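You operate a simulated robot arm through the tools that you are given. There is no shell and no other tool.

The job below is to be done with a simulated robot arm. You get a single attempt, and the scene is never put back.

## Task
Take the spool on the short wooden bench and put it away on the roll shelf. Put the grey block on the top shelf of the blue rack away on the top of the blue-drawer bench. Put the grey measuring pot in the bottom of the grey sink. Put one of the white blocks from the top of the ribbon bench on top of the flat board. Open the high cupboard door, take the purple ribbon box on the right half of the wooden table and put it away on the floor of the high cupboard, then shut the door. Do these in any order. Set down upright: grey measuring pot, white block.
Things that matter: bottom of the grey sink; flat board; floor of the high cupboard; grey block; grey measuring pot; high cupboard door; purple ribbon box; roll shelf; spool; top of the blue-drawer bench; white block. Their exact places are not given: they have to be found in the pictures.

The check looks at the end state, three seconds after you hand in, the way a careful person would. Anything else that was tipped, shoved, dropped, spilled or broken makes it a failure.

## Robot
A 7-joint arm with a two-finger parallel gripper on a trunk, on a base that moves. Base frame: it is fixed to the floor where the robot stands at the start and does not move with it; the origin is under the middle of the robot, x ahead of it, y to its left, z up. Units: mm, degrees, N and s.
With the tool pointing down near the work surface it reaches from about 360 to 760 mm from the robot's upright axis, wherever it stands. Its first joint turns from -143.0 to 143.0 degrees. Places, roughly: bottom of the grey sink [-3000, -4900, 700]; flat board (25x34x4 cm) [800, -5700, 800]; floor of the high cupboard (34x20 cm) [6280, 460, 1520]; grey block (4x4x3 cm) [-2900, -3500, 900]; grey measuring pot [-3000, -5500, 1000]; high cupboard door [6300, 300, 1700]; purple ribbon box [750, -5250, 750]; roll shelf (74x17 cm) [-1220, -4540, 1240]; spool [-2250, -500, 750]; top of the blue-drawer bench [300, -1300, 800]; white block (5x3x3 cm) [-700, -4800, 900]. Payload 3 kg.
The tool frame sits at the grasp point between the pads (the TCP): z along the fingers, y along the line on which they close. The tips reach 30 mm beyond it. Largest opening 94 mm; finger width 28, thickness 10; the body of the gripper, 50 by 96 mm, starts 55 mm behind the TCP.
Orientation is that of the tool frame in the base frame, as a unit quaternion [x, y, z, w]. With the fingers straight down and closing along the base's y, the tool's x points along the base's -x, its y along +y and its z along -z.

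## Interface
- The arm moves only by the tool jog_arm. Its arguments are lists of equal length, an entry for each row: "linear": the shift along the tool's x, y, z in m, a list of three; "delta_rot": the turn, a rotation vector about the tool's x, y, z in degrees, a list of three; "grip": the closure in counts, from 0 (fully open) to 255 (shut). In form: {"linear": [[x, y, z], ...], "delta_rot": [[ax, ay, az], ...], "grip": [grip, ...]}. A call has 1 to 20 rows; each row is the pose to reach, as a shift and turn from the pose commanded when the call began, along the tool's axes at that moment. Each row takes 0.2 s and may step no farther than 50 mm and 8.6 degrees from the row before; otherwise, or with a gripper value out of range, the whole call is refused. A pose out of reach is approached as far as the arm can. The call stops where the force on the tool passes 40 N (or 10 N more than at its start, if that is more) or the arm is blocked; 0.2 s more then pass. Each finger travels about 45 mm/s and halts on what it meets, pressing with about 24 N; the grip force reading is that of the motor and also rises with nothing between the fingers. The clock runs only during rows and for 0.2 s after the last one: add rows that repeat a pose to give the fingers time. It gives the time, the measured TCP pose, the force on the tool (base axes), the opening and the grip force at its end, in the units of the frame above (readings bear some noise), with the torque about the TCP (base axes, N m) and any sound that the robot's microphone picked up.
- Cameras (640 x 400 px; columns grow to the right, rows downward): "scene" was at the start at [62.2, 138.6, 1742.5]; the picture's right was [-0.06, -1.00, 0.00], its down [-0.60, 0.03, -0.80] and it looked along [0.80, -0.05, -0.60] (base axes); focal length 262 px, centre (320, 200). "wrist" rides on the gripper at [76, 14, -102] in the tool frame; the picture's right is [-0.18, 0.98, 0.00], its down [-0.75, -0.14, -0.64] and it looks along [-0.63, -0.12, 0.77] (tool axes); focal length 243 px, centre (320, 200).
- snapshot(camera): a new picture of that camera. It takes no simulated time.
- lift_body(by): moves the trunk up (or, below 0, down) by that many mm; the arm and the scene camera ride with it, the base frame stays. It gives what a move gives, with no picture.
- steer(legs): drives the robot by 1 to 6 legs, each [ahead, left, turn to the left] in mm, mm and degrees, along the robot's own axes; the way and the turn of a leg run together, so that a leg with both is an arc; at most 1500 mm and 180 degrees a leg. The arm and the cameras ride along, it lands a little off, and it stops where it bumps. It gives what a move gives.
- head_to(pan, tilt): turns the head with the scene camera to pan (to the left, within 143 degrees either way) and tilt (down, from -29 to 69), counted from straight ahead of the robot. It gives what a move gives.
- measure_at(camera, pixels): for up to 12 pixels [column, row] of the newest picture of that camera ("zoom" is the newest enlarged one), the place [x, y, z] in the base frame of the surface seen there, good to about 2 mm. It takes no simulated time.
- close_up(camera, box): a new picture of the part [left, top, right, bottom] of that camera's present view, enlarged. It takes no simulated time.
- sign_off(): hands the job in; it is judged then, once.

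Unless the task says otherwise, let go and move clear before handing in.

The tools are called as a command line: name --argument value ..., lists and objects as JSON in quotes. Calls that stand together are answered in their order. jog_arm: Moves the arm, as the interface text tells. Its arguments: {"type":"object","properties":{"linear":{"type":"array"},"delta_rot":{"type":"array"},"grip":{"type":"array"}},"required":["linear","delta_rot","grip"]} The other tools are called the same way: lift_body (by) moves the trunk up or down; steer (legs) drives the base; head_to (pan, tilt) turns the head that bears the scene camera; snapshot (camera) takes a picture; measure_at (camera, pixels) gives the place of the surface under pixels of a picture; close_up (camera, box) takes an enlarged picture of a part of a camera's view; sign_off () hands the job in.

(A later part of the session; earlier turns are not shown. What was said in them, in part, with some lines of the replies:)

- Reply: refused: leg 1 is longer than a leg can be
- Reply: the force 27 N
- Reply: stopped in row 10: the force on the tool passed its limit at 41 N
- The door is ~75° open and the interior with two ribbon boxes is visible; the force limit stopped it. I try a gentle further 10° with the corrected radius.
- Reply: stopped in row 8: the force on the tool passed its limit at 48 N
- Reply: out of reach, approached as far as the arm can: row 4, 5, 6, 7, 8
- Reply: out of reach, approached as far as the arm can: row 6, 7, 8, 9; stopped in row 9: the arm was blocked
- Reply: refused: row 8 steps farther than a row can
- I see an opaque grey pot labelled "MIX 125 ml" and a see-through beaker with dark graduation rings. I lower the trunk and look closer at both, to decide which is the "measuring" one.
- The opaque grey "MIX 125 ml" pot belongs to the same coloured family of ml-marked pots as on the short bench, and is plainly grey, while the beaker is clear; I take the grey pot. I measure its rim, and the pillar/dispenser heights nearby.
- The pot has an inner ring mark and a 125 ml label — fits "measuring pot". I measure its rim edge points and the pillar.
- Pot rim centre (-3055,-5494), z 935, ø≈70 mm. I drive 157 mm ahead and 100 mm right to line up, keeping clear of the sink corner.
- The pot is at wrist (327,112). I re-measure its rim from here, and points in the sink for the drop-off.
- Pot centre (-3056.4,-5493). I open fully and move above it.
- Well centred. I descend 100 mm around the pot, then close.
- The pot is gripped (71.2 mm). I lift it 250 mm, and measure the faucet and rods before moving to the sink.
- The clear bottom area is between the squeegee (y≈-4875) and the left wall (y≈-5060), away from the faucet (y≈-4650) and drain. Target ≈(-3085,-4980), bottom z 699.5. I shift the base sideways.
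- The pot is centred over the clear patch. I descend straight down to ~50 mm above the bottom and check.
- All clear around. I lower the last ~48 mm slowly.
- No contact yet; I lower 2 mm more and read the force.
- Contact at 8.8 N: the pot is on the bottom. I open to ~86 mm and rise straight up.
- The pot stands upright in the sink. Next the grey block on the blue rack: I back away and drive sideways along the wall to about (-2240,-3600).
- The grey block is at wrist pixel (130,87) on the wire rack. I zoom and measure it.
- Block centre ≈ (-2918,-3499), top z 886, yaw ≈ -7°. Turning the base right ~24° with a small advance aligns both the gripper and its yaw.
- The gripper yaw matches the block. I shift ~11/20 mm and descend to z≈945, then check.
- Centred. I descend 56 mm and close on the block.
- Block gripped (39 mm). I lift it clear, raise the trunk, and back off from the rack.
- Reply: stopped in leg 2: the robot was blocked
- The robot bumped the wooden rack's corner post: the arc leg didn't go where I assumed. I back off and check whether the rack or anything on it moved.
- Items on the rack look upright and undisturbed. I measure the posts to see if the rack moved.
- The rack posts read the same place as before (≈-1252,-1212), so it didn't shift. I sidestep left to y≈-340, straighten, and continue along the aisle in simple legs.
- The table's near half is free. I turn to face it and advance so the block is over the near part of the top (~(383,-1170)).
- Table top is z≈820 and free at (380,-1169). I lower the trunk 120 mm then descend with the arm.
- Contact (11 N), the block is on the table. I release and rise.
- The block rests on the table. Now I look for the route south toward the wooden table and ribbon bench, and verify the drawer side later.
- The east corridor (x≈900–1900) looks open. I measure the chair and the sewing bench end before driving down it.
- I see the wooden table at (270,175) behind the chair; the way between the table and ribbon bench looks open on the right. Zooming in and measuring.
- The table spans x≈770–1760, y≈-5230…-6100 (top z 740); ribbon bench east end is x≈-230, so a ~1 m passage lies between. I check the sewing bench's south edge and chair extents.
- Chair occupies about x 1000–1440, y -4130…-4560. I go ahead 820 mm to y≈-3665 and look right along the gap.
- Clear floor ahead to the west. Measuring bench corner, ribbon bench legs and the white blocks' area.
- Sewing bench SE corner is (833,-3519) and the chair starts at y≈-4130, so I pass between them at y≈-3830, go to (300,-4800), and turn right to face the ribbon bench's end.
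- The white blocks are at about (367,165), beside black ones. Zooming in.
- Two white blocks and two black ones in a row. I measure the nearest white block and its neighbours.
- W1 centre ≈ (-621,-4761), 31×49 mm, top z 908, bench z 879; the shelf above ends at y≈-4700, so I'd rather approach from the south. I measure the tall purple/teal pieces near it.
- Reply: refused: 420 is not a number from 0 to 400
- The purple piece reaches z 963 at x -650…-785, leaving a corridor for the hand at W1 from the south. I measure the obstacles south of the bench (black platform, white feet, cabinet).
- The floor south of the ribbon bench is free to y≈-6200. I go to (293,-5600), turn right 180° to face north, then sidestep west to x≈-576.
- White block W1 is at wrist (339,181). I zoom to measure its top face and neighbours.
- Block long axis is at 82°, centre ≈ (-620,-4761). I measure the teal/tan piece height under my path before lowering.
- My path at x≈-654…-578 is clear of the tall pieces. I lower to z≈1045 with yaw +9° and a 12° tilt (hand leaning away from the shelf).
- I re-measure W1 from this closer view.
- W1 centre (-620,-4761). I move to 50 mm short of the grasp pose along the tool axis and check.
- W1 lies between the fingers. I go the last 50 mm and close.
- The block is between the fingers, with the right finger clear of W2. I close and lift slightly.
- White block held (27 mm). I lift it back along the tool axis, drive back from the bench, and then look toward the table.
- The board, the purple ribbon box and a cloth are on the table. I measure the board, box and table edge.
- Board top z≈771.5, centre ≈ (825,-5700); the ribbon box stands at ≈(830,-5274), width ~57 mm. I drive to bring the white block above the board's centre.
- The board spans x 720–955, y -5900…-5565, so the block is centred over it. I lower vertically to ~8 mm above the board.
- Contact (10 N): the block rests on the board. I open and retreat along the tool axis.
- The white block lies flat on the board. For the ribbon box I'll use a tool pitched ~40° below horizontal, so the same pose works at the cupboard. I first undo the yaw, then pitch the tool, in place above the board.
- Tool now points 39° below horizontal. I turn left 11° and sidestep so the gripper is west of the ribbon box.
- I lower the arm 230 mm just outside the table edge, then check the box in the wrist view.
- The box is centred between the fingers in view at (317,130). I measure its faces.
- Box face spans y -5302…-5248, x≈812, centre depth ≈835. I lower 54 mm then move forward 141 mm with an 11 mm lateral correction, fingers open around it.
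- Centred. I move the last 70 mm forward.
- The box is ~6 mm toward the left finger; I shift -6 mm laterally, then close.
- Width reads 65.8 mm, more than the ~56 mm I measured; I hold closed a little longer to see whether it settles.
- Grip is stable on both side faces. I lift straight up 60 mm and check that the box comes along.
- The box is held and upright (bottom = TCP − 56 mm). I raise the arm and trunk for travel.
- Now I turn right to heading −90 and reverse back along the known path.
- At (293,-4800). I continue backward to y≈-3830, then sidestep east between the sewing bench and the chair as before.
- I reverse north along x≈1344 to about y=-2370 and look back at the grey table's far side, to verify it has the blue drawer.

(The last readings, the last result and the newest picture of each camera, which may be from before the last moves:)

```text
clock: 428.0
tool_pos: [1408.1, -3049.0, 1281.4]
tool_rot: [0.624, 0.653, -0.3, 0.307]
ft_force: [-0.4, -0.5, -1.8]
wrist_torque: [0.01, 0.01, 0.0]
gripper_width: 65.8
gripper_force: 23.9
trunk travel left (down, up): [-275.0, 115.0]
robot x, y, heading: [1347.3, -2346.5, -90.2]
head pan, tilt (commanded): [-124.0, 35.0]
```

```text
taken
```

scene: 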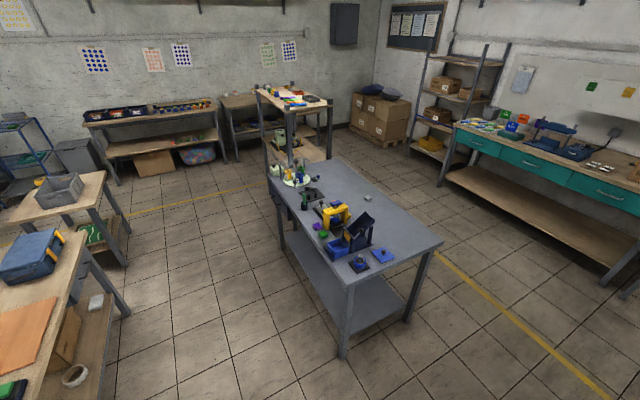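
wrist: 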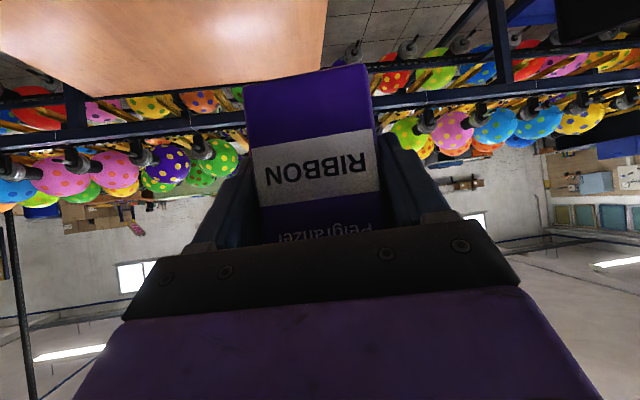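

I zoom in on the grey table to look for the drawer and check the block.

close_up --camera "scene" --box '[250, 140, 450, 265]'

close_up --camera "scene" --box '[260, 165, 340, 215]'

```text
3.20 times, centred on (350, 202) of scene
```

zoom: 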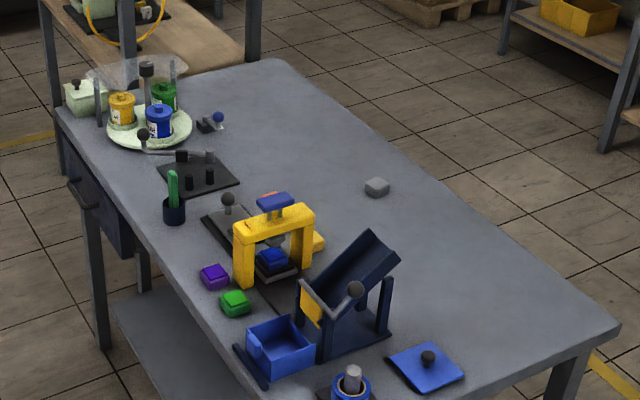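

```text
8.00 times, centred on (300, 190) of scene
```

zoom: 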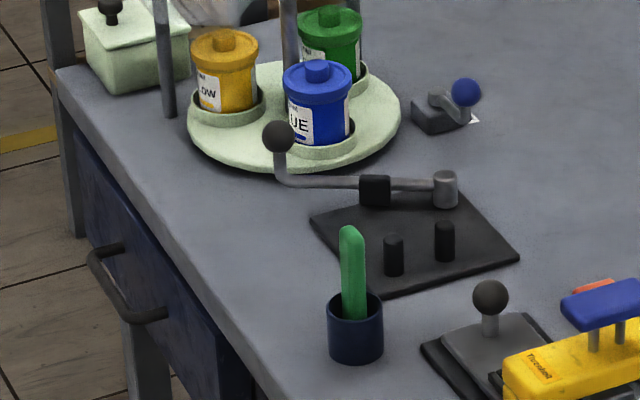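

The dark-blue drawer with a handle is visible on the bench's side, and the grey block sits on its top. I continue north, turn to face +x, and drive down the main aisle.

steer --legs '[[-1500, 0, 0], [-330, 0, 0], [0, 0, 90], [1500, 0, 0]]'

head_to --pan 20 --tilt 20

snapshot --camera "scene"

```text
clock: 448.2
tool_pos: [3605.1, -529.4, 1281.5]
tool_rot: [-0.005, 0.903, -0.003, 0.429]
ft_force: [0.7, 0.2, -1.5]
wrist_torque: [-0.04, 0.03, -0.01]
gripper_width: 66.1
gripper_force: 24.1
trunk travel left (down, up): [-275.0, 115.0]
robot x, y, heading: [2902.3, -565.1, -2.1]
head pan, tilt (commanded): [-124.0, 35.0]
```

```text
clock: 450.4
tool_pos: [3602.1, -528.9, 1283.0]
tool_rot: [-0.005, 0.902, -0.003, 0.431]
ft_force: [0.1, -0.6, -1.3]
wrist_torque: [0.0, 0.01, -0.01]
gripper_width: 66.1
gripper_force: 23.9
trunk travel left (down, up): [-275.0, 115.0]
robot x, y, heading: [2900.7, -562.1, -2.1]
head pan, tilt (commanded): [20.0, 20.0]
```

```text
taken
```

scene: 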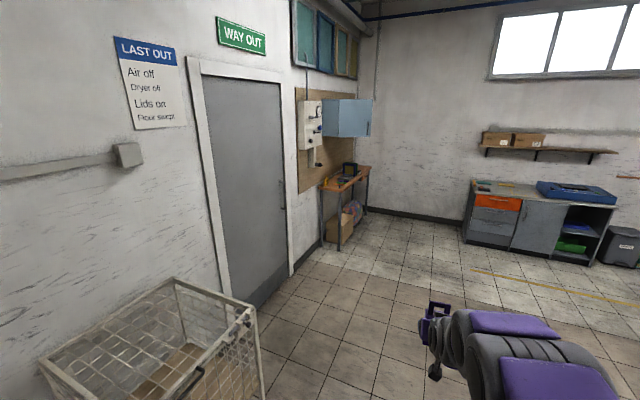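

I straighten and drive on to about (6270,-760).

steer --legs '[[0, 0, 2.1], [1500, 0, 0], [1500, -100, 0], [360, -100, 0]]'

head_to --pan 70 --tilt 10

snapshot --camera "scene"

```text
refused: leg 3 is longer than a leg can be; nothing moved
```

```text
clock: 451.6
tool_pos: [3601.8, -530.0, 1282.8]
tool_rot: [-0.005, 0.903, -0.003, 0.431]
ft_force: [0.1, 0.5, -0.5]
wrist_torque: [0.0, 0.0, 0.01]
gripper_width: 66.0
gripper_force: 24.4
trunk travel left (down, up): [-275.0, 115.0]
robot x, y, heading: [2899.2, -562.9, -2.0]
head pan, tilt (commanded): [70.0, 10.0]
```

```text
taken
```

scene: 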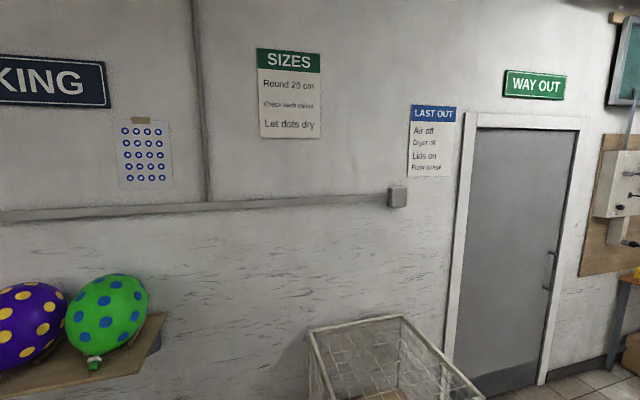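

steer --legs '[[0, 0, 2.1], [1500, 0, 0], [1480, -100, 0], [360, -100, 0]]'

snapshot --camera "scene"

```text
clock: 468.4
tool_pos: [6960.3, -631.3, 1281.2]
tool_rot: [-0.029, 0.903, 0.008, 0.429]
ft_force: [-0.1, -0.2, -1.9]
wrist_torque: [0.01, 0.02, 0.01]
gripper_width: 66.1
gripper_force: 24.3
trunk travel left (down, up): [-275.0, 115.0]
robot x, y, heading: [6257.7, -704.3, 0.9]
head pan, tilt (commanded): [70.0, 10.0]
```

```text
taken
```

scene: 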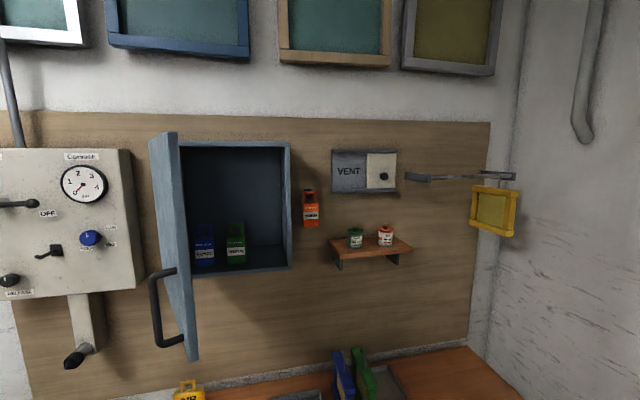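

I'm at (6258,-704) with the cupboard open. I raise the trunk fully and lift the arm so the box bottom clears the cupboard floor (z 1515), then turn to face it.

lift_body --by 115

jog_arm --linear '[[-0.0309, 0, -0.0254], [-0.0618, 0, -0.0509], [-0.0927, 0, -0.0763], [-0.1236, 0, -0.1018], [-0.1546, 0, -0.1272], [-0.1623, 0, -0.1336]]' --delta_rot '[[0, 0, 0], [0, 0, 0], [0, 0, 0], [0, 0, 0], [0, 0, 0], [0, 0, 0]]' --grip '[255, 255, 255, 255, 255, 255]'

snapshot --camera "wrist"

```text
clock: 469.9
tool_pos: [6957.9, -632.9, 1396.5]
tool_rot: [-0.027, 0.903, 0.008, 0.43]
ft_force: [0.8, -0.2, -1.3]
wrist_torque: [0.01, 0.0, 0.03]
gripper_width: 66.1
gripper_force: 23.7
trunk travel left (down, up): [-390.0, 0.0]
robot x, y, heading: [6267.0, -703.7, 0.7]
head pan, tilt (commanded): [70.0, 10.0]
```

```text
clock: 471.3
tool_pos: [6957.3, -630.6, 1608.5]
tool_rot: [-0.028, 0.902, 0.008, 0.431]
ft_force: [-0.4, 0.3, -1.3]
wrist_torque: [-0.04, -0.03, -0.03]
gripper_width: 65.9
gripper_force: 24.5
trunk travel left (down, up): [-390.0, 0.0]
robot x, y, heading: [6258.7, -701.9, 0.6]
head pan, tilt (commanded): [70.0, 10.0]
```

```text
taken
```

wrist: 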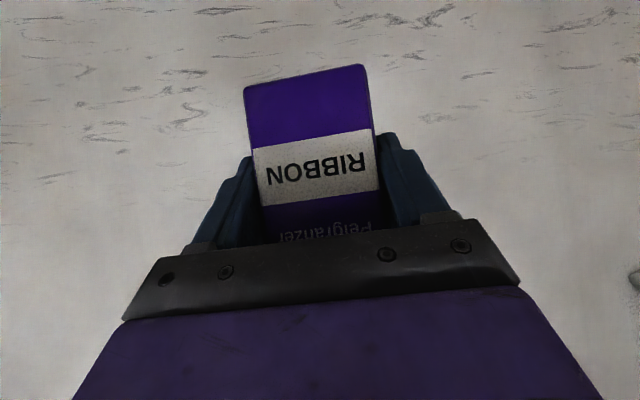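

Box bottom is now ≈1552. I turn left 79.4° to face the cupboard and look.

steer --legs '[[0, 0, 79.4]]'

head_to --pan 0 --tilt 5

snapshot --camera "scene"

snapshot --camera "wrist"

```text
clock: 475.1
tool_pos: [6324.0, -9.3, 1608.5]
tool_rot: [-0.594, 0.679, 0.28, 0.327]
ft_force: [-0.5, 1.1, -1.4]
wrist_torque: [-0.03, 0.03, 0.03]
gripper_width: 66.1
gripper_force: 24.3
trunk travel left (down, up): [-390.0, 0.0]
robot x, y, heading: [6263.4, -705.3, 79.6]
head pan, tilt (commanded): [70.0, 10.0]
```

```text
clock: 476.5
tool_pos: [6323.6, -10.2, 1608.2]
tool_rot: [-0.594, 0.679, 0.28, 0.328]
ft_force: [-0.1, 0.1, -1.0]
wrist_torque: [-0.03, -0.02, -0.02]
gripper_width: 65.9
gripper_force: 23.7
trunk travel left (down, up): [-390.0, 0.0]
robot x, y, heading: [6261.1, -703.6, 79.6]
head pan, tilt (commanded): [0.0, 5.0]
```

```text
taken
```

scene: 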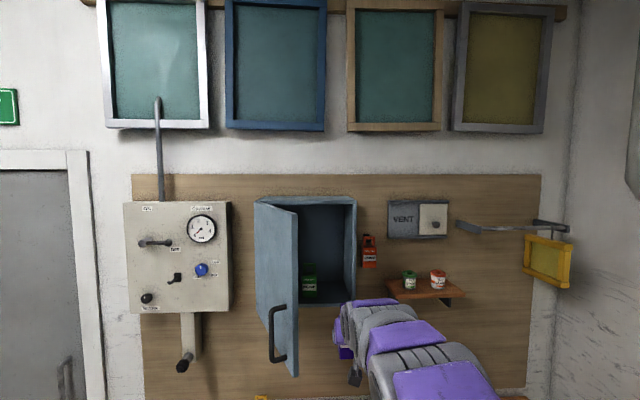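

```text
taken
```

wrist: 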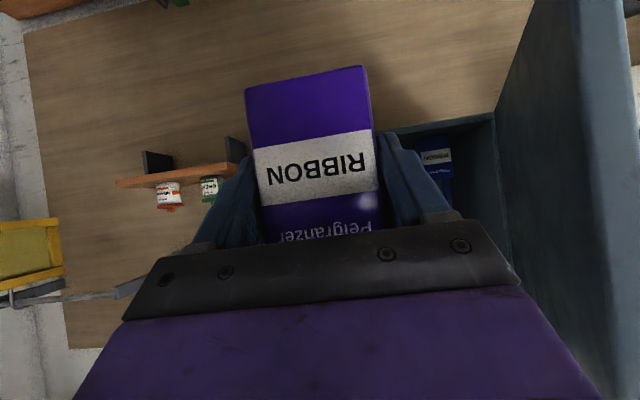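

Tool heading is 81.7°. I zoom into the cupboard to measure the free slot between the green box and the right wall.

close_up --camera "scene" --box '[285, 240, 365, 310]'

measure_at --camera "zoom" --pixels '[[240, 330], [255, 300], [255, 380], [170, 330], [330, 370], [430, 370], [500, 350], [530, 300], [380, 345], [300, 400], [545, 440], [450, 330]]'

```text
5.71 times, centred on (325, 275) of scene
```

zoom: 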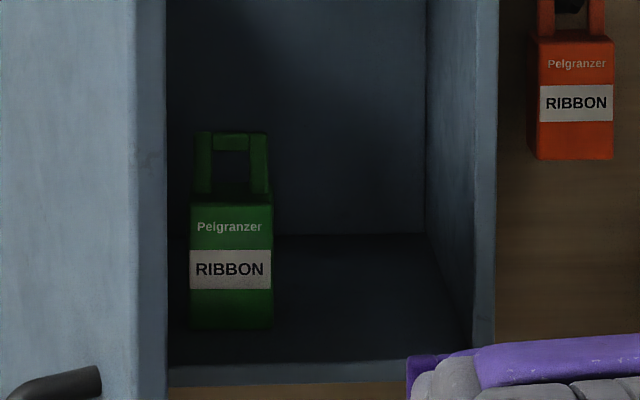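

```text
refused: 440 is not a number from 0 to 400
```

measure_at --camera "zoom" --pixels '[[195, 270], [268, 270], [232, 320], [268, 320], [320, 340], [400, 340], [440, 300], [468, 330], [425, 240], [485, 330], [300, 370], [420, 290]]'

measure_at --camera "zoom" --pixels '[[200, 325], [272, 250], [272, 200], [455, 250], [470, 250], [488, 250], [300, 235], [400, 232], [350, 300], [160, 340], [140, 340], [232, 135]]'

```text
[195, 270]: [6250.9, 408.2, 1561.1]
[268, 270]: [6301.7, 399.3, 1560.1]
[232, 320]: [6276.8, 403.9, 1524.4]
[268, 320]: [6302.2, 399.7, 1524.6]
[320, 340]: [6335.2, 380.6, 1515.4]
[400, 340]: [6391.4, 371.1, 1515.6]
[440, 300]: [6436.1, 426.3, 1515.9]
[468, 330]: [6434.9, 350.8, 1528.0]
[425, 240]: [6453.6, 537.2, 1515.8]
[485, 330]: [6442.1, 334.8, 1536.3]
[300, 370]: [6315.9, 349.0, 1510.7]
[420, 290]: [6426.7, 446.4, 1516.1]
```

```text
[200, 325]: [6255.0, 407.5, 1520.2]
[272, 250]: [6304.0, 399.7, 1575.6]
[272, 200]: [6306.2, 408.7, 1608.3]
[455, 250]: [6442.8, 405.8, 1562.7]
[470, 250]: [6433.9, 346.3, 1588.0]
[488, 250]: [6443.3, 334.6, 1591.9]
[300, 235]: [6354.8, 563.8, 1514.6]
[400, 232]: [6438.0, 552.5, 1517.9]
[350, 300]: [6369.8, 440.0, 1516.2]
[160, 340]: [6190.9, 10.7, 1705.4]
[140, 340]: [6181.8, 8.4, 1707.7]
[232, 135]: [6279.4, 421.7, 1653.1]
```

The door now stands at ~65° (free edge near (6186,10)), still clear of my path. Slot: green box face x≈6303 to right wall x≈6437 at y≈400, floor z 1515.5. I advance 290 mm with the base, then re-measure.

steer --legs '[[290, 13, 0]]'

snapshot --camera "scene"

snapshot --camera "wrist"

```text
clock: 478.5
tool_pos: [6364.3, 275.1, 1608.2]
tool_rot: [-0.594, 0.679, 0.28, 0.326]
ft_force: [-0.4, 0.0, -0.4]
wrist_torque: [-0.04, 0.0, 0.0]
gripper_width: 66.1
gripper_force: 23.6
trunk travel left (down, up): [-390.0, 0.0]
robot x, y, heading: [6302.0, -418.1, 79.6]
head pan, tilt (commanded): [0.0, 5.0]
```

```text
taken
```

scene: 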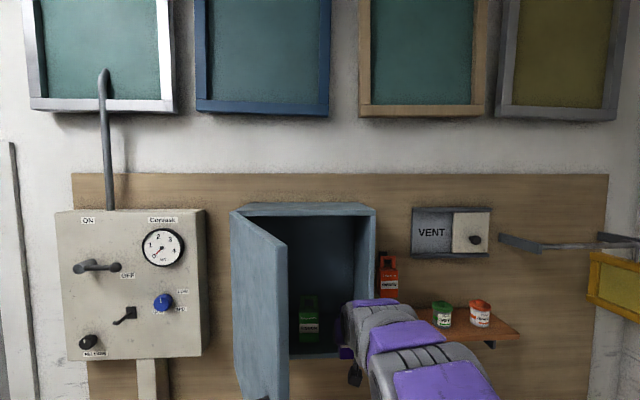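

```text
taken
```

wrist: 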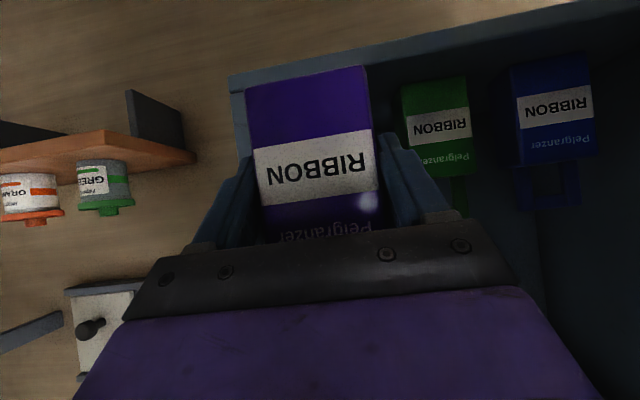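

I measure the right wall edge, green box and held box in the wrist view to confirm the lateral correction.

measure_at --camera "wrist" --pixels '[[236, 100], [244, 130], [405, 110], [408, 150], [385, 70], [385, 85], [300, 65], [250, 100], [365, 90], [310, 165], [255, 180], [372, 170]]'

```text
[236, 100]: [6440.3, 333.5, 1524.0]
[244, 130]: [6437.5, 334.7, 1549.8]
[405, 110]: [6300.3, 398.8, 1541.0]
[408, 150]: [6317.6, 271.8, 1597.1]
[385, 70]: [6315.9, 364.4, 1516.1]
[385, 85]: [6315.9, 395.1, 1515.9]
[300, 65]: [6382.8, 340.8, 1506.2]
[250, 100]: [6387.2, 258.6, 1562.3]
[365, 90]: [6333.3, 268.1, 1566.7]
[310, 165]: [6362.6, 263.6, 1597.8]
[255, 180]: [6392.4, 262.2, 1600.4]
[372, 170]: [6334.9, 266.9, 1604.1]
```

Held box centre is (6366,286); slot centre at y≈410 is x≈6371. I shift 12 mm left and go in 95 mm first, then check.

jog_arm --linear '[[0, 0.006, 0], [0, 0.012, 0], [-0.0198, 0.0118, 0.0245], [-0.0396, 0.0116, 0.049], [-0.0593, 0.0114, 0.0734], [-0.0593, 0.0114, 0.0734]]' --delta_rot '[[0, 0, 0], [0, 0, 0], [0, 0, 0], [0, 0, 0], [0, 0, 0], [0, 0, 0]]' --grip '[255, 255, 255, 255, 255, 255]'

snapshot --camera "wrist"

snapshot --camera "scene"

```text
clock: 479.9
tool_pos: [6366.2, 366.0, 1611.5]
tool_rot: [-0.594, 0.679, 0.282, 0.328]
ft_force: [-0.5, -0.6, -0.7]
wrist_torque: [-0.03, -0.01, -0.02]
gripper_width: 65.9
gripper_force: 24.3
trunk travel left (down, up): [-390.0, 0.0]
robot x, y, heading: [6298.4, -418.7, 80.0]
head pan, tilt (commanded): [0.0, 5.0]
```

```text
taken
```

wrist: 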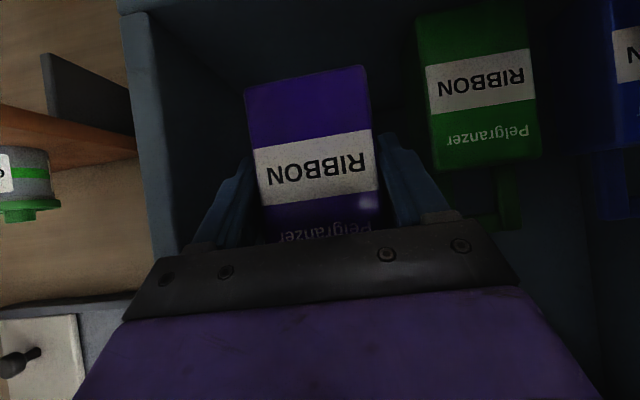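

```text
taken
```

scene: 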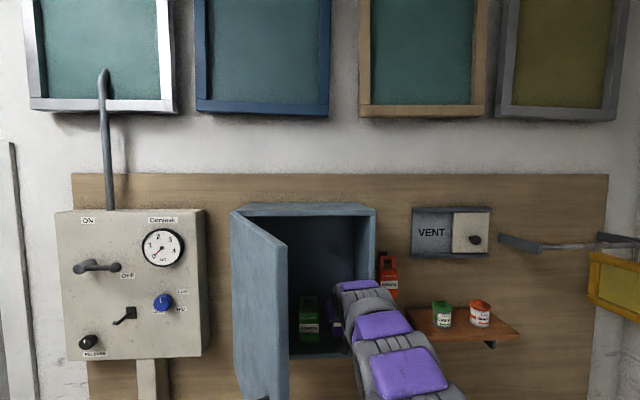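

The box is in the opening. I re-measure clearances before the last part.

measure_at --camera "wrist" --pixels '[[255, 100], [365, 85], [310, 165], [428, 100], [437, 150], [160, 100], [180, 200], [400, 60], [210, 60], [330, 40], [430, 200], [215, 215]]'

```text
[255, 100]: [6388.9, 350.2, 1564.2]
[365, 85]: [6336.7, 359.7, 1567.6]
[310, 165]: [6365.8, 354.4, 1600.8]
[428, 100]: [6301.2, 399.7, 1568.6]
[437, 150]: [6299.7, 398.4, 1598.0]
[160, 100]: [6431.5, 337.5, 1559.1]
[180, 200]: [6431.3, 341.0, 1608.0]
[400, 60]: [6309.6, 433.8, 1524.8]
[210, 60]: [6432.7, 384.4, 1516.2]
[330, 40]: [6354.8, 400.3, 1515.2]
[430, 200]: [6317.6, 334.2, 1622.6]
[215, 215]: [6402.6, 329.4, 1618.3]
```

Clearances are ~25–30 mm on both sides. I go the last 32 mm forward and lower 31 mm.

jog_arm --linear '[[-0.01, -0.0001, 0.0125], [-0.0201, -0.0002, 0.0249], [-0.0108, 0, 0.0324], [-0.0015, 0.0002, 0.04], [0.004, 0.0003, 0.0444], [0.004, 0.0003, 0.0444]]' --delta_rot '[[0, 0, 0], [0, 0, 0], [0, 0, 0], [0, 0, 0], [0, 0, 0], [0, 0, 0]]' --grip '[255, 255, 255, 255, 255, 255]'

snapshot --camera "wrist"

```text
clock: 481.3
tool_pos: [6368.8, 399.5, 1578.2]
tool_rot: [-0.594, 0.679, 0.281, 0.328]
ft_force: [0.6, -0.8, -1.1]
wrist_torque: [-0.01, -0.03, 0.01]
gripper_width: 66.1
gripper_force: 23.8
trunk travel left (down, up): [-390.0, 0.0]
robot x, y, heading: [6302.9, -418.7, 79.7]
head pan, tilt (commanded): [0.0, 5.0]
```

```text
taken
```

wrist: 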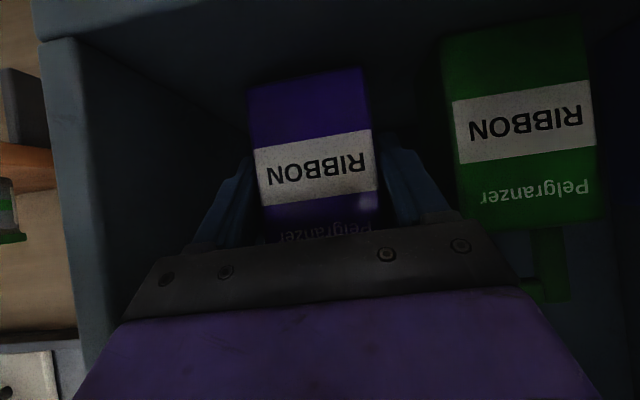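

jog_arm --linear '[[0.0016, 0, 0.0013], [0.0031, 0, 0.0025], [0.0031, 0, 0.0025]]' --delta_rot '[[0, 0, 0], [0, 0, 0], [0, 0, 0]]' --grip '[255, 255, 255]'

jog_arm --linear '[[0.0012, 0, 0.0009], [0.0012, 0, 0.0009]]' --delta_rot '[[0, 0, 0], [0, 0, 0]]' --grip '[255, 255]'

```text
clock: 482.1
tool_pos: [6369.4, 399.8, 1574.1]
tool_rot: [-0.595, 0.679, 0.281, 0.327]
ft_force: [0.0, -0.5, -0.3]
wrist_torque: [0.0, -0.02, 0.01]
gripper_width: 66.1
gripper_force: 24.2
trunk travel left (down, up): [-390.0, 0.0]
robot x, y, heading: [6302.4, -419.3, 79.7]
head pan, tilt (commanded): [0.0, 5.0]
```

```text
clock: 482.7
tool_pos: [6369.3, 400.3, 1573.0]
tool_rot: [-0.594, 0.679, 0.281, 0.328]
ft_force: [-0.5, -0.5, 0.0]
wrist_torque: [-0.01, 0.02, 0.0]
gripper_width: 66.0
gripper_force: 24.1
trunk travel left (down, up): [-390.0, 0.0]
robot x, y, heading: [6300.2, -420.8, 79.7]
head pan, tilt (commanded): [0.0, 5.0]
```

jog_arm --linear '[[0.0012, 0, 0.0009], [0.0012, 0, 0.0009]]' --delta_rot '[[0, 0, 0], [0, 0, 0]]' --grip '[255, 255]'

```text
clock: 483.3
tool_pos: [6369.3, 399.0, 1572.3]
tool_rot: [-0.594, 0.679, 0.281, 0.327]
ft_force: [-0.1, -0.3, -0.5]
wrist_torque: [-0.01, -0.01, -0.01]
gripper_width: 65.9
gripper_force: 24.1
trunk travel left (down, up): [-390.0, 0.0]
robot x, y, heading: [6298.1, -421.6, 79.9]
head pan, tilt (commanded): [0.0, 5.0]
```

jog_arm --linear '[[0.0012, 0, 0.0009], [0.0012, 0, 0.0009]]' --delta_rot '[[0, 0, 0], [0, 0, 0]]' --grip '[255, 255]'

snapshot --camera "wrist"

measure_at --camera "wrist" --pixels '[[305, 78], [300, 95], [300, 85], [300, 68], [260, 90], [355, 80], [310, 60]]'

```text
clock: 483.9
tool_pos: [6368.5, 400.9, 1572.6]
tool_rot: [-0.594, 0.679, 0.281, 0.328]
ft_force: [0.4, 2.1, 7.0]
wrist_torque: [0.06, 0.27, -0.06]
gripper_width: 66.0
gripper_force: 24.0
trunk travel left (down, up): [-390.0, 0.0]
robot x, y, heading: [6301.9, -416.2, 79.8]
head pan, tilt (commanded): [0.0, 5.0]
```

```text
taken
```

wrist: 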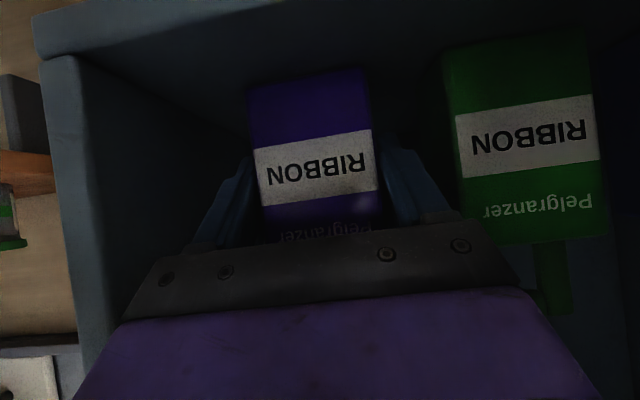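

```text
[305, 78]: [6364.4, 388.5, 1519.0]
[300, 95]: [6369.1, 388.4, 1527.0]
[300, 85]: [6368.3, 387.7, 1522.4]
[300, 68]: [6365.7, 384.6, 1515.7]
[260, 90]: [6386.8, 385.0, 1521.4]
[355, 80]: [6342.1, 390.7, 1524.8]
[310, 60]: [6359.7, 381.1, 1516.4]
```

The box stands on the cupboard floor (7 N contact). I open to ~80 mm and back straight out along the tool axis.

jog_arm --linear '[[0, 0, 0], [0, 0, 0], [0, 0, 0], [0, 0, -0.02], [0, 0, -0.05], [0, 0, -0.085], [0, 0, -0.12], [0, 0, -0.16]]' --delta_rot '[[0, 0, 0], [0, 0, 0], [0, 0, 0], [0, 0, 0], [0, 0, 0], [0, 0, 0], [0, 0, 0], [0, 0, 0]]' --grip '[38, 38, 38, 38, 38, 38, 38, 38]'

snapshot --camera "wrist"

snapshot --camera "scene"

```text
clock: 485.7
tool_pos: [6350.1, 275.7, 1674.1]
tool_rot: [-0.594, 0.679, 0.281, 0.328]
ft_force: [-0.4, -0.2, 0.7]
wrist_torque: [-0.07, -0.02, 0.02]
gripper_width: 80.0
gripper_force: 0.1
trunk travel left (down, up): [-390.0, 0.0]
robot x, y, heading: [6302.2, -420.6, 79.7]
head pan, tilt (commanded): [0.0, 5.0]
```

```text
taken
```

wrist: 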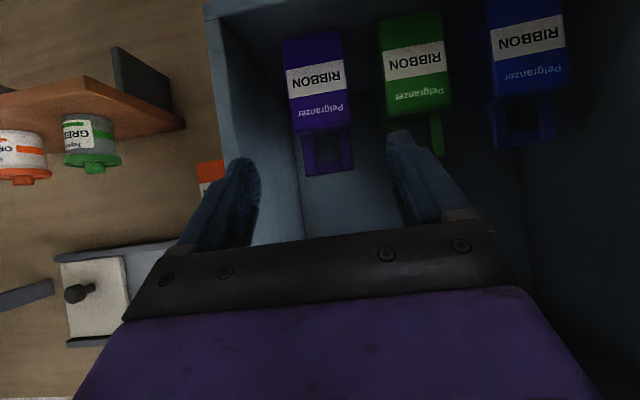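

```text
taken
```

scene: 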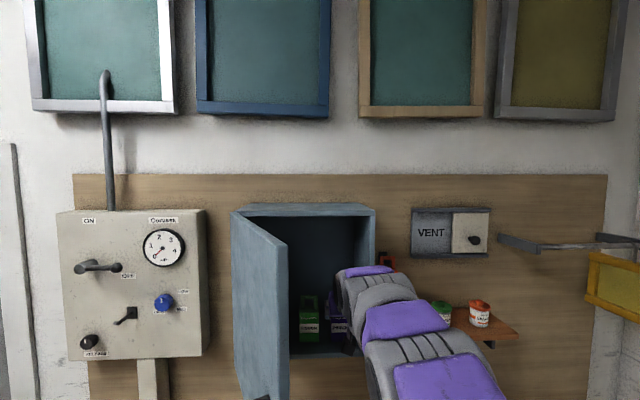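

The purple box stands in line with the green and blue ones. I back the robot out 330 mm, then measure the door's present angle for shutting it.

steer --legs '[[-330, 0, 0]]'

snapshot --camera "scene"

close_up --camera "scene" --box '[240, 180, 400, 380]'

```text
clock: 487.9
tool_pos: [6289.1, -58.6, 1672.7]
tool_rot: [-0.594, 0.678, 0.281, 0.328]
ft_force: [-0.5, -0.3, 0.6]
wrist_torque: [-0.02, -0.01, -0.01]
gripper_width: 80.1
gripper_force: 0.0
trunk travel left (down, up): [-390.0, 0.0]
robot x, y, heading: [6243.3, -755.6, 79.6]
head pan, tilt (commanded): [0.0, 5.0]
```

```text
taken
```

scene: 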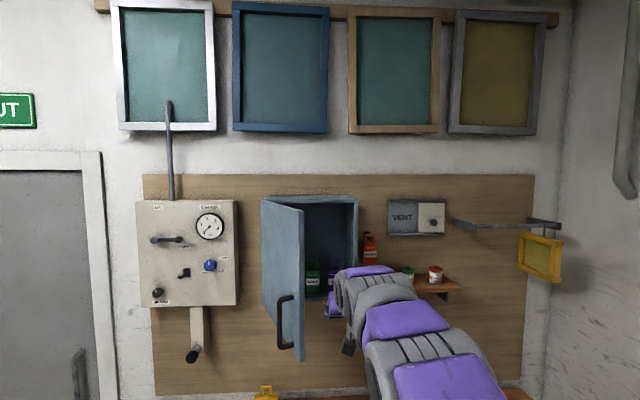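

```text
2.00 times, centred on (320, 280) of scene
```

zoom: 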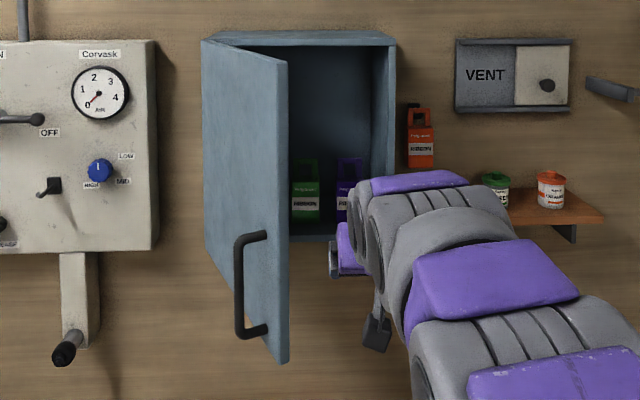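

measure_at --camera "zoom" --pixels '[[215, 150], [240, 150], [265, 150], [275, 70], [275, 340], [284, 200], [239, 290], [250, 235], [258, 330], [210, 60], [220, 240], [286, 120]]'

```text
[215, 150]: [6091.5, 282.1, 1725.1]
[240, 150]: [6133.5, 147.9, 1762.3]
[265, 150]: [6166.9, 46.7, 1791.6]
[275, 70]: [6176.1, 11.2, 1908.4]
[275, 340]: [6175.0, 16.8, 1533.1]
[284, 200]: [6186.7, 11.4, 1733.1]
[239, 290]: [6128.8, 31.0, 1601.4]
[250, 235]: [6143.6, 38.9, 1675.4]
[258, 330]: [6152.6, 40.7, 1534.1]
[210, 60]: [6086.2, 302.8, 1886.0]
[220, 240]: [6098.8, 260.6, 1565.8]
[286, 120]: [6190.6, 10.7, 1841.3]
```

Door face passes (6091,282)–(6167,47): ~65° open. I'll push it shut with closed fingertips (tool horizontal, heading ~55°, at z≈1735, above the handle). First I level the tool and swing it to the left, well clear of the door.

jog_arm --linear '[[0.007, 0.014, -0.0284], [0.0137, 0.0283, -0.0568], [0.0205, 0.0425, -0.0852], [0.0274, 0.0566, -0.1136], [0.0342, 0.0708, -0.142]]' --delta_rot '[[0, -7.8, 0], [0, -15.6, 0], [0, -23.4, 0], [0, -31.2, 0], [0, -38.8, 0]]' --grip '[150, 255, 255, 255, 255]'

jog_arm --linear '[[0, 0.0283, -0.0193], [0, 0.0566, -0.0386], [0, 0.085, -0.0578], [0, 0.1133, -0.0771], [0, 0.1416, -0.0964]]' --delta_rot '[[5.3, 0, 0], [10.7, 0, 0], [16, 0, 0], [21.4, 0, 0], [26.7, 0, 0]]' --grip '[255, 255, 255, 255, 255]'

snapshot --camera "scene"

```text
clock: 489.3
tool_pos: [6212.1, -157.9, 1681.9]
tool_rot: [-0.455, 0.597, 0.474, 0.461]
ft_force: [-0.5, 0.6, 0.2]
wrist_torque: [0.0, 0.01, 0.0]
gripper_width: 0.1
gripper_force: 23.8
trunk travel left (down, up): [-390.0, 0.0]
robot x, y, heading: [6240.4, -754.7, 79.7]
head pan, tilt (commanded): [0.0, 5.0]
stopped in row 5: the arm was blocked; the commanded pose is now the measured one
```

```text
clock: 489.8
tool_pos: [6180.0, -164.8, 1651.3]
tool_rot: [-0.343, 0.743, 0.495, 0.291]
ft_force: [0.5, 0.7, -0.1]
wrist_torque: [-0.01, -0.02, -0.02]
gripper_width: 0.1
gripper_force: 23.7
trunk travel left (down, up): [-390.0, 0.0]
robot x, y, heading: [6243.2, -757.8, 79.9]
head pan, tilt (commanded): [0.0, 5.0]
stopped in row 2: the arm was blocked; the commanded pose is now the measured one
```

```text
taken
```

scene: 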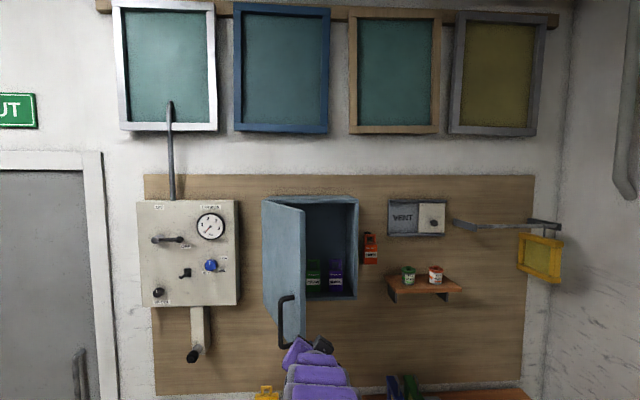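

The folded pose was blocked (joint limit), leaving the tool rolled. I extend the arm forward again while restoring a level, un-rolled tool.

jog_arm --linear '[[-0.0224, -0.0079, 0.0145], [-0.0448, -0.0158, 0.0289], [-0.0672, -0.0237, 0.0434], [-0.0896, -0.0315, 0.0578], [-0.112, -0.0394, 0.0723], [-0.1344, -0.0473, 0.0867]]' --delta_rot '[[-0.5, -3.4, -5.65], [-1, -6.8, -11.3], [-1.45, -10.15, -16.95], [-1.9, -13.5, -22.6], [-2.4, -16.9, -28.25], [-2.9, -20.3, -33.9]]' --grip '[255, 255, 255, 255, 255, 255]'

snapshot --camera "scene"

```text
clock: 491.2
tool_pos: [6308.0, -65.0, 1699.8]
tool_rot: [-0.46, 0.536, 0.46, 0.539]
ft_force: [-0.8, 0.0, 0.0]
wrist_torque: [0.01, 0.0, -0.01]
gripper_width: 0.0
gripper_force: 24.1
trunk travel left (down, up): [-390.0, 0.0]
robot x, y, heading: [6240.2, -755.9, 79.8]
head pan, tilt (commanded): [0.0, 5.0]
```

```text
taken
```

scene: 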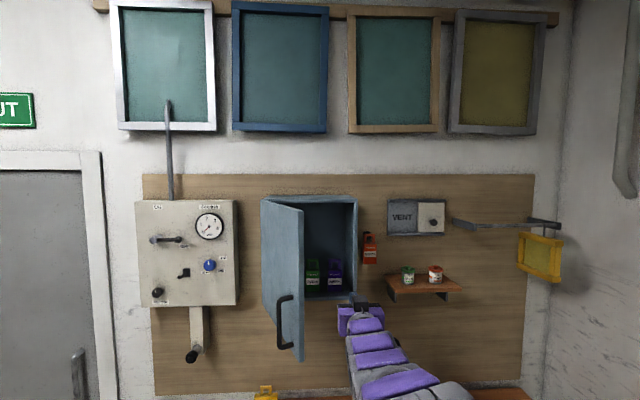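

The tool is level again. Keeping the arm well extended this time, I swing it left and turn the tool to heading ~50°.

jog_arm --linear '[[-0.0044, 0.0319, -0.0178], [-0.0088, 0.0638, -0.0355], [-0.0131, 0.0956, -0.0533], [-0.0175, 0.1275, -0.071], [-0.0219, 0.1594, -0.0888], [-0.0263, 0.1913, -0.1065], [-0.0306, 0.2231, -0.1243], [-0.035, 0.255, -0.142]]' --delta_rot '[[3.9, 0, 0], [7.85, 0, 0], [11.8, 0, 0], [15.7, 0, 0], [19.6, 0, 0], [23.6, 0, 0], [27.5, 0, 0], [31.4, 0, 0]]' --grip '[255, 255, 255, 255, 255, 255, 255, 255]'

snapshot --camera "scene"

```text
clock: 493.0
tool_pos: [6028.3, -166.6, 1738.4]
tool_rot: [-0.296, 0.639, 0.298, 0.645]
ft_force: [1.2, 1.7, -1.1]
wrist_torque: [0.04, 0.03, 0.02]
gripper_width: 0.0
gripper_force: 23.8
out of reach, approached as far as the arm can: row 3
trunk travel left (down, up): [-390.0, 0.0]
robot x, y, heading: [6238.1, -754.6, 79.8]
head pan, tilt (commanded): [0.0, 5.0]
```

```text
taken
```

scene: 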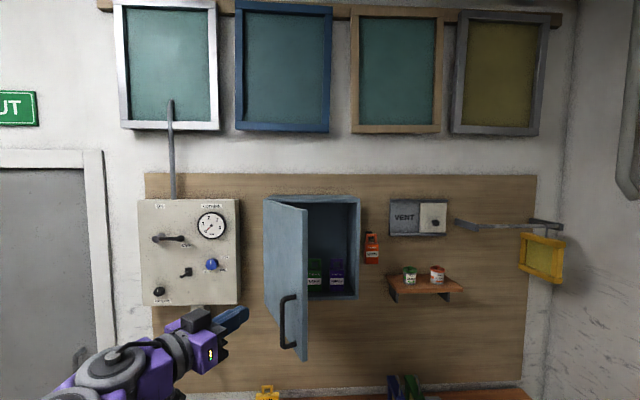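

Tool heading is 49.6°, west of the door. I drive the base forward ~200 mm so the fingertips come ~60 mm short of the door's outer face.

steer --legs '[[201, -17, 0]]'

snapshot --camera "scene"

snapshot --camera "wrist"

```text
clock: 494.6
tool_pos: [6081.4, 26.9, 1738.5]
tool_rot: [-0.297, 0.64, 0.297, 0.644]
ft_force: [0.1, 0.2, -0.3]
wrist_torque: [0.02, -0.01, 0.03]
gripper_width: 0.0
gripper_force: 24.3
trunk travel left (down, up): [-390.0, 0.0]
robot x, y, heading: [6288.5, -564.4, 79.8]
head pan, tilt (commanded): [0.0, 5.0]
```

```text
taken
```

scene: 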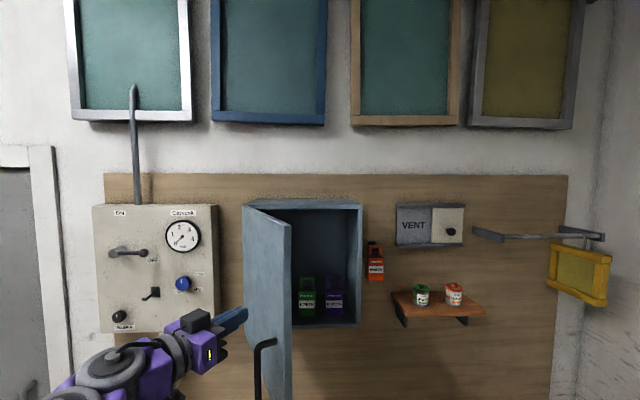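

```text
taken
```

wrist: 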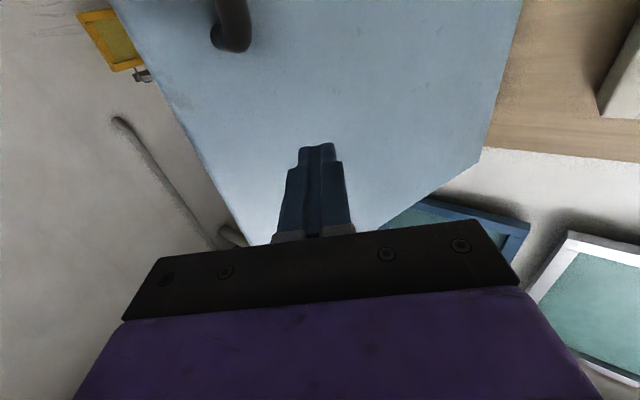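

The fingertips face the door ~60 mm off, above the handle. I push along the computed arc from ~65° down to ~35° open.

jog_arm --linear '[[0, -0.011, 0.0176], [0, -0.0217, 0.0351], [0, -0.0325, 0.0527], [0, -0.0394, 0.0644], [0, -0.0463, 0.0761], [0, -0.0522, 0.0884], [0, -0.0581, 0.1007], [0, -0.0629, 0.1134], [0, -0.0676, 0.126], [0, -0.0713, 0.1391], [0, -0.0749, 0.1522], [0, -0.0774, 0.1656], [0, -0.0799, 0.1789], [0, -0.0812, 0.1924], [0, -0.0825, 0.2059]]' --delta_rot '[[0, 0, 0], [0, 0, 0], [0, 0, 0], [0, 0, 0], [0, 0, 0], [0, 0, 0], [0, 0, 0], [0, 0, 0], [0, 0, 0], [0, 0, 0], [0, 0, 0], [0, 0, 0], [0, 0, 0], [0, 0, 0], [0, 0, 0]]' --grip '[255, 255, 255, 255, 255, 255, 255, 255, 255, 255, 255, 255, 255, 255, 255]'

snapshot --camera "scene"

snapshot --camera "wrist"

```text
clock: 497.8
tool_pos: [6287.7, 127.4, 1740.4]
tool_rot: [-0.295, 0.641, 0.296, 0.643]
ft_force: [-0.1, 0.8, 0.1]
wrist_torque: [-0.01, -0.01, -0.01]
gripper_width: 0.2
gripper_force: 24.3
trunk travel left (down, up): [-390.0, 0.0]
robot x, y, heading: [6290.2, -561.5, 79.6]
head pan, tilt (commanded): [0.0, 5.0]
```

```text
taken
```

scene: 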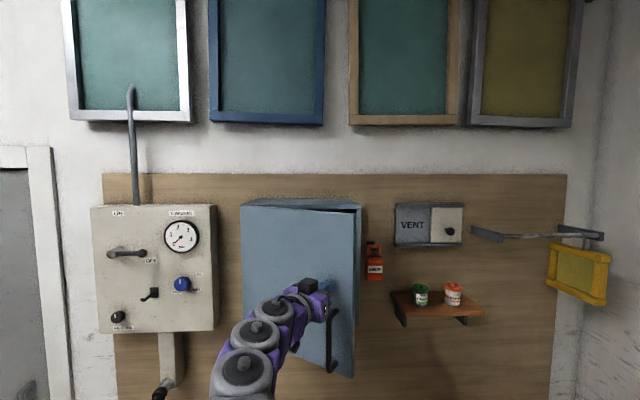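

```text
taken
```

wrist: 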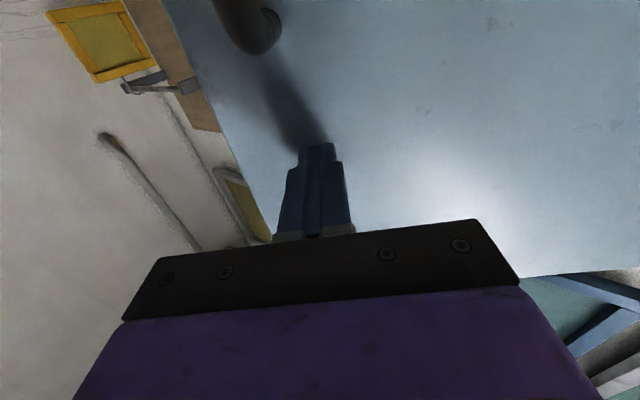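

The door is following well (now ~35° open). I continue the arc to ~10° open, then check.

jog_arm --linear '[[0, -0.0002, 0.0136], [0, -0.0003, 0.0272], [0, 0.0007, 0.0408], [0, 0.0018, 0.0543], [0, 0.004, 0.0677], [0, 0.0062, 0.081], [0, 0.0096, 0.0942], [0, 0.013, 0.1074], [0, 0.0175, 0.1202], [0, 0.0219, 0.133]]' --delta_rot '[[0, 0, 0], [0, 0, 0], [0, 0, 0], [0, 0, 0], [0, 0, 0], [0, 0, 0], [0, 0, 0], [0, 0, 0], [0, 0, 0], [0, 0, 0]]' --grip '[255, 255, 255, 255, 255, 255, 255, 255, 255, 255]'

snapshot --camera "scene"

measure_at --camera "scene" --pixels '[[260, 240], [300, 225], [340, 225], [355, 225], [360, 215], [250, 220], [368, 230]]'

```text
clock: 500.0
tool_pos: [6354.9, 244.6, 1740.8]
tool_rot: [-0.296, 0.641, 0.296, 0.643]
ft_force: [0.1, 0.0, 0.4]
wrist_torque: [-0.01, -0.05, -0.02]
gripper_width: 0.0
gripper_force: 24.0
trunk travel left (down, up): [-390.0, 0.0]
robot x, y, heading: [6288.5, -563.4, 79.7]
head pan, tilt (commanded): [0.0, 5.0]
```

```text
taken
```

scene: 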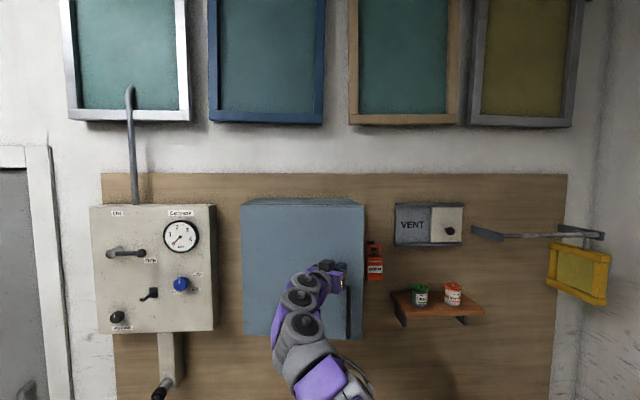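

```text
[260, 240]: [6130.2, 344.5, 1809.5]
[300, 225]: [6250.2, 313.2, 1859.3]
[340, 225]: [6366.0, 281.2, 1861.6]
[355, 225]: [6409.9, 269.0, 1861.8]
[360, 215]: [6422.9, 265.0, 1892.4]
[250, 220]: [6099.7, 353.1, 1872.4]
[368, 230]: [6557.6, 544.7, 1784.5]
```

About 8° remain. I push on slowly to closed.

jog_arm --linear '[[0, 0.0056, 0.0124], [0, 0.0113, 0.0247], [0, 0.0149, 0.0311], [0, 0.0184, 0.0375], [0, 0.0204, 0.041], [0, 0.0224, 0.0446], [0, 0.0237, 0.0467], [0, 0.0249, 0.0488], [0, 0.0249, 0.0488]]' --delta_rot '[[0, 0, 0], [0, 0, 0], [0, 0, 0], [0, 0, 0], [0, 0, 0], [0, 0, 0], [0, 0, 0], [0, 0, 0], [0, 0, 0]]' --grip '[255, 255, 255, 255, 255, 255, 255, 255, 255]'

snapshot --camera "scene"

measure_at --camera "scene" --pixels '[[260, 240], [300, 225], [340, 225], [355, 225], [360, 215], [250, 220], [355, 300]]'

```text
clock: 502.0
tool_pos: [6366.4, 292.6, 1742.0]
tool_rot: [-0.295, 0.642, 0.296, 0.643]
ft_force: [-5.0, -27.9, -19.6]
wrist_torque: [-0.67, 0.24, -0.17]
gripper_width: 0.0
gripper_force: 24.0
trunk travel left (down, up): [-390.0, 0.0]
robot x, y, heading: [6293.0, -567.0, 79.7]
head pan, tilt (commanded): [0.0, 5.0]
```

```text
taken
```

scene: 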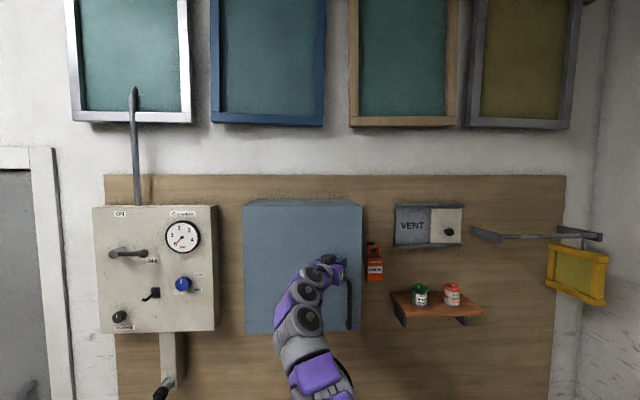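

```text
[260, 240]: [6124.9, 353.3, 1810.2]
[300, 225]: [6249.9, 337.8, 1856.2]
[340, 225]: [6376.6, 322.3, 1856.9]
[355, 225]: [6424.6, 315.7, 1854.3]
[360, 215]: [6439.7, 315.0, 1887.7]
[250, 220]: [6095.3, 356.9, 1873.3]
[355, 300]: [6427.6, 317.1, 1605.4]
```

Door face reads exactly as when closed (-7.15°), with 28 N pressing. I retreat the fingers and check that it stays shut.

jog_arm --linear '[[0, 0, -0.015], [0, 0, -0.035], [0, 0, -0.06], [0, 0, -0.09]]' --delta_rot '[[0, 0, 0], [0, 0, 0], [0, 0, 0], [0, 0, 0]]' --grip '[255, 255, 255, 255]'

steer --legs '[[-350, 0, 0]]'

snapshot --camera "scene"

close_up --camera "scene" --box '[240, 170, 400, 330]'

```text
clock: 503.0
tool_pos: [6306.4, 225.7, 1741.6]
tool_rot: [-0.296, 0.639, 0.298, 0.644]
ft_force: [0.6, -0.6, -0.1]
wrist_torque: [-0.06, 0.0, -0.03]
gripper_width: 0.0
gripper_force: 23.8
trunk travel left (down, up): [-390.0, 0.0]
robot x, y, heading: [6290.7, -563.0, 79.5]
head pan, tilt (commanded): [0.0, 5.0]
```

```text
clock: 505.3
tool_pos: [6251.4, -119.8, 1742.1]
tool_rot: [-0.293, 0.641, 0.295, 0.645]
ft_force: [0.0, 0.0, -0.9]
wrist_torque: [-0.01, 0.01, 0.05]
gripper_width: 0.0
gripper_force: 23.9
trunk travel left (down, up): [-390.0, 0.0]
robot x, y, heading: [6224.8, -906.2, 78.9]
head pan, tilt (commanded): [0.0, 5.0]
```

```text
taken
```

scene: 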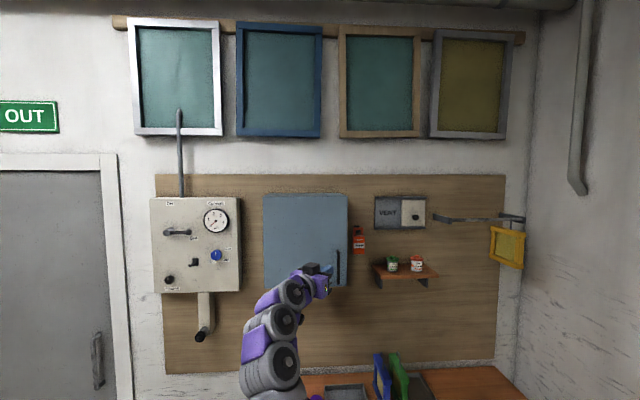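

```text
2.50 times, centred on (320, 250) of scene
```

zoom: 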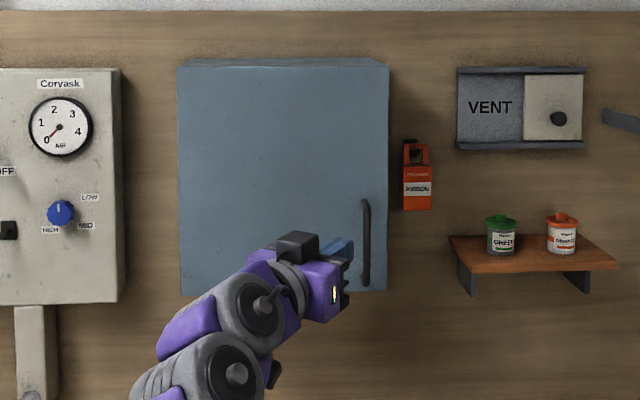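

measure_at --camera "zoom" --pixels '[[190, 150], [280, 120], [340, 120], [375, 120], [382, 250], [200, 270], [385, 150]]'

head_to --pan 0 --tilt 35

snapshot --camera "scene"

```text
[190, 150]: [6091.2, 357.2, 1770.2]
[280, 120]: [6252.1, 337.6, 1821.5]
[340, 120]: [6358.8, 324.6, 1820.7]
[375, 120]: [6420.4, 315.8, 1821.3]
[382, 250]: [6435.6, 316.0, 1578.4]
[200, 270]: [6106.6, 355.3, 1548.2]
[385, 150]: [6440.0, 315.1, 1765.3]
```

```text
clock: 506.2
tool_pos: [6250.7, -120.5, 1742.7]
tool_rot: [-0.292, 0.642, 0.295, 0.645]
ft_force: [0.2, 0.2, -0.5]
wrist_torque: [-0.01, 0.01, -0.01]
gripper_width: 0.0
gripper_force: 24.5
trunk travel left (down, up): [-390.0, 0.0]
robot x, y, heading: [6227.6, -906.7, 79.3]
head pan, tilt (commanded): [0.0, 35.0]
```

```text
taken
```

scene: 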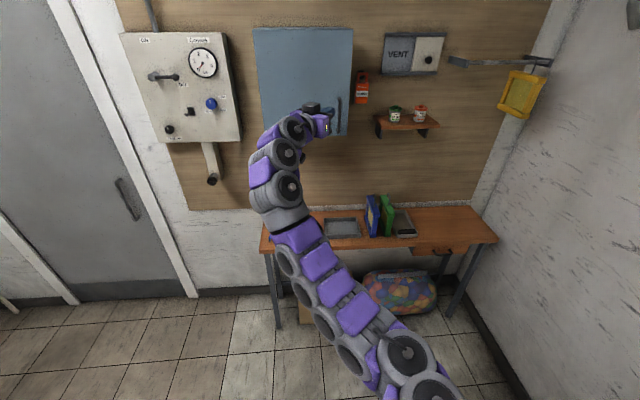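

The door face reads exactly as when it was first shut ((6420,316), (6435,316)) and the arm is clear of everything. The state of each item when I last saw it:
- **Spool 56:** standing on the roll shelf.
- **Grey pot:** upright in the sink.
- **Grey block:** on the blue-drawer bench.
- **White block:** flat on the board.
- **Purple ribbon box:** standing in the closed cupboard.

I hand the job in.

sign_off

```text
The job is handed in.
```

I finished all five tasks and handed the job in. I don't have the check's result.

- **Spool:** it stands on the roll shelf, in line with the two spools already there.
- **Grey block:** it sits on the near half of the blue-drawer bench top. I saw the dark-blue drawer on that bench's far side before moving on.
- **Grey measuring pot:** it stands upright on the bottom of the sink, between the drain and the wall. There were three vessels on the ink table. I took the opaque grey one labelled "MIX 125 ml". I left the clear ringed beaker and the grey pot with the stick where they were. If the clear beaker was the one meant, this item is wrong.
- **White block:** it lies flat near the middle of the flat board.
- **Purple ribbon box:** it stands on the cupboard floor beside the green and blue boxes. I pushed the door shut, and its face measures the same as before I opened it.

**One bump:** while carrying the grey block, the robot base ran into a corner post of the three-level wooden rack. I backed off and checked. The rear post I re-measured was within about 10 mm of its earlier reading, and nothing on the rack had fallen or tipped.
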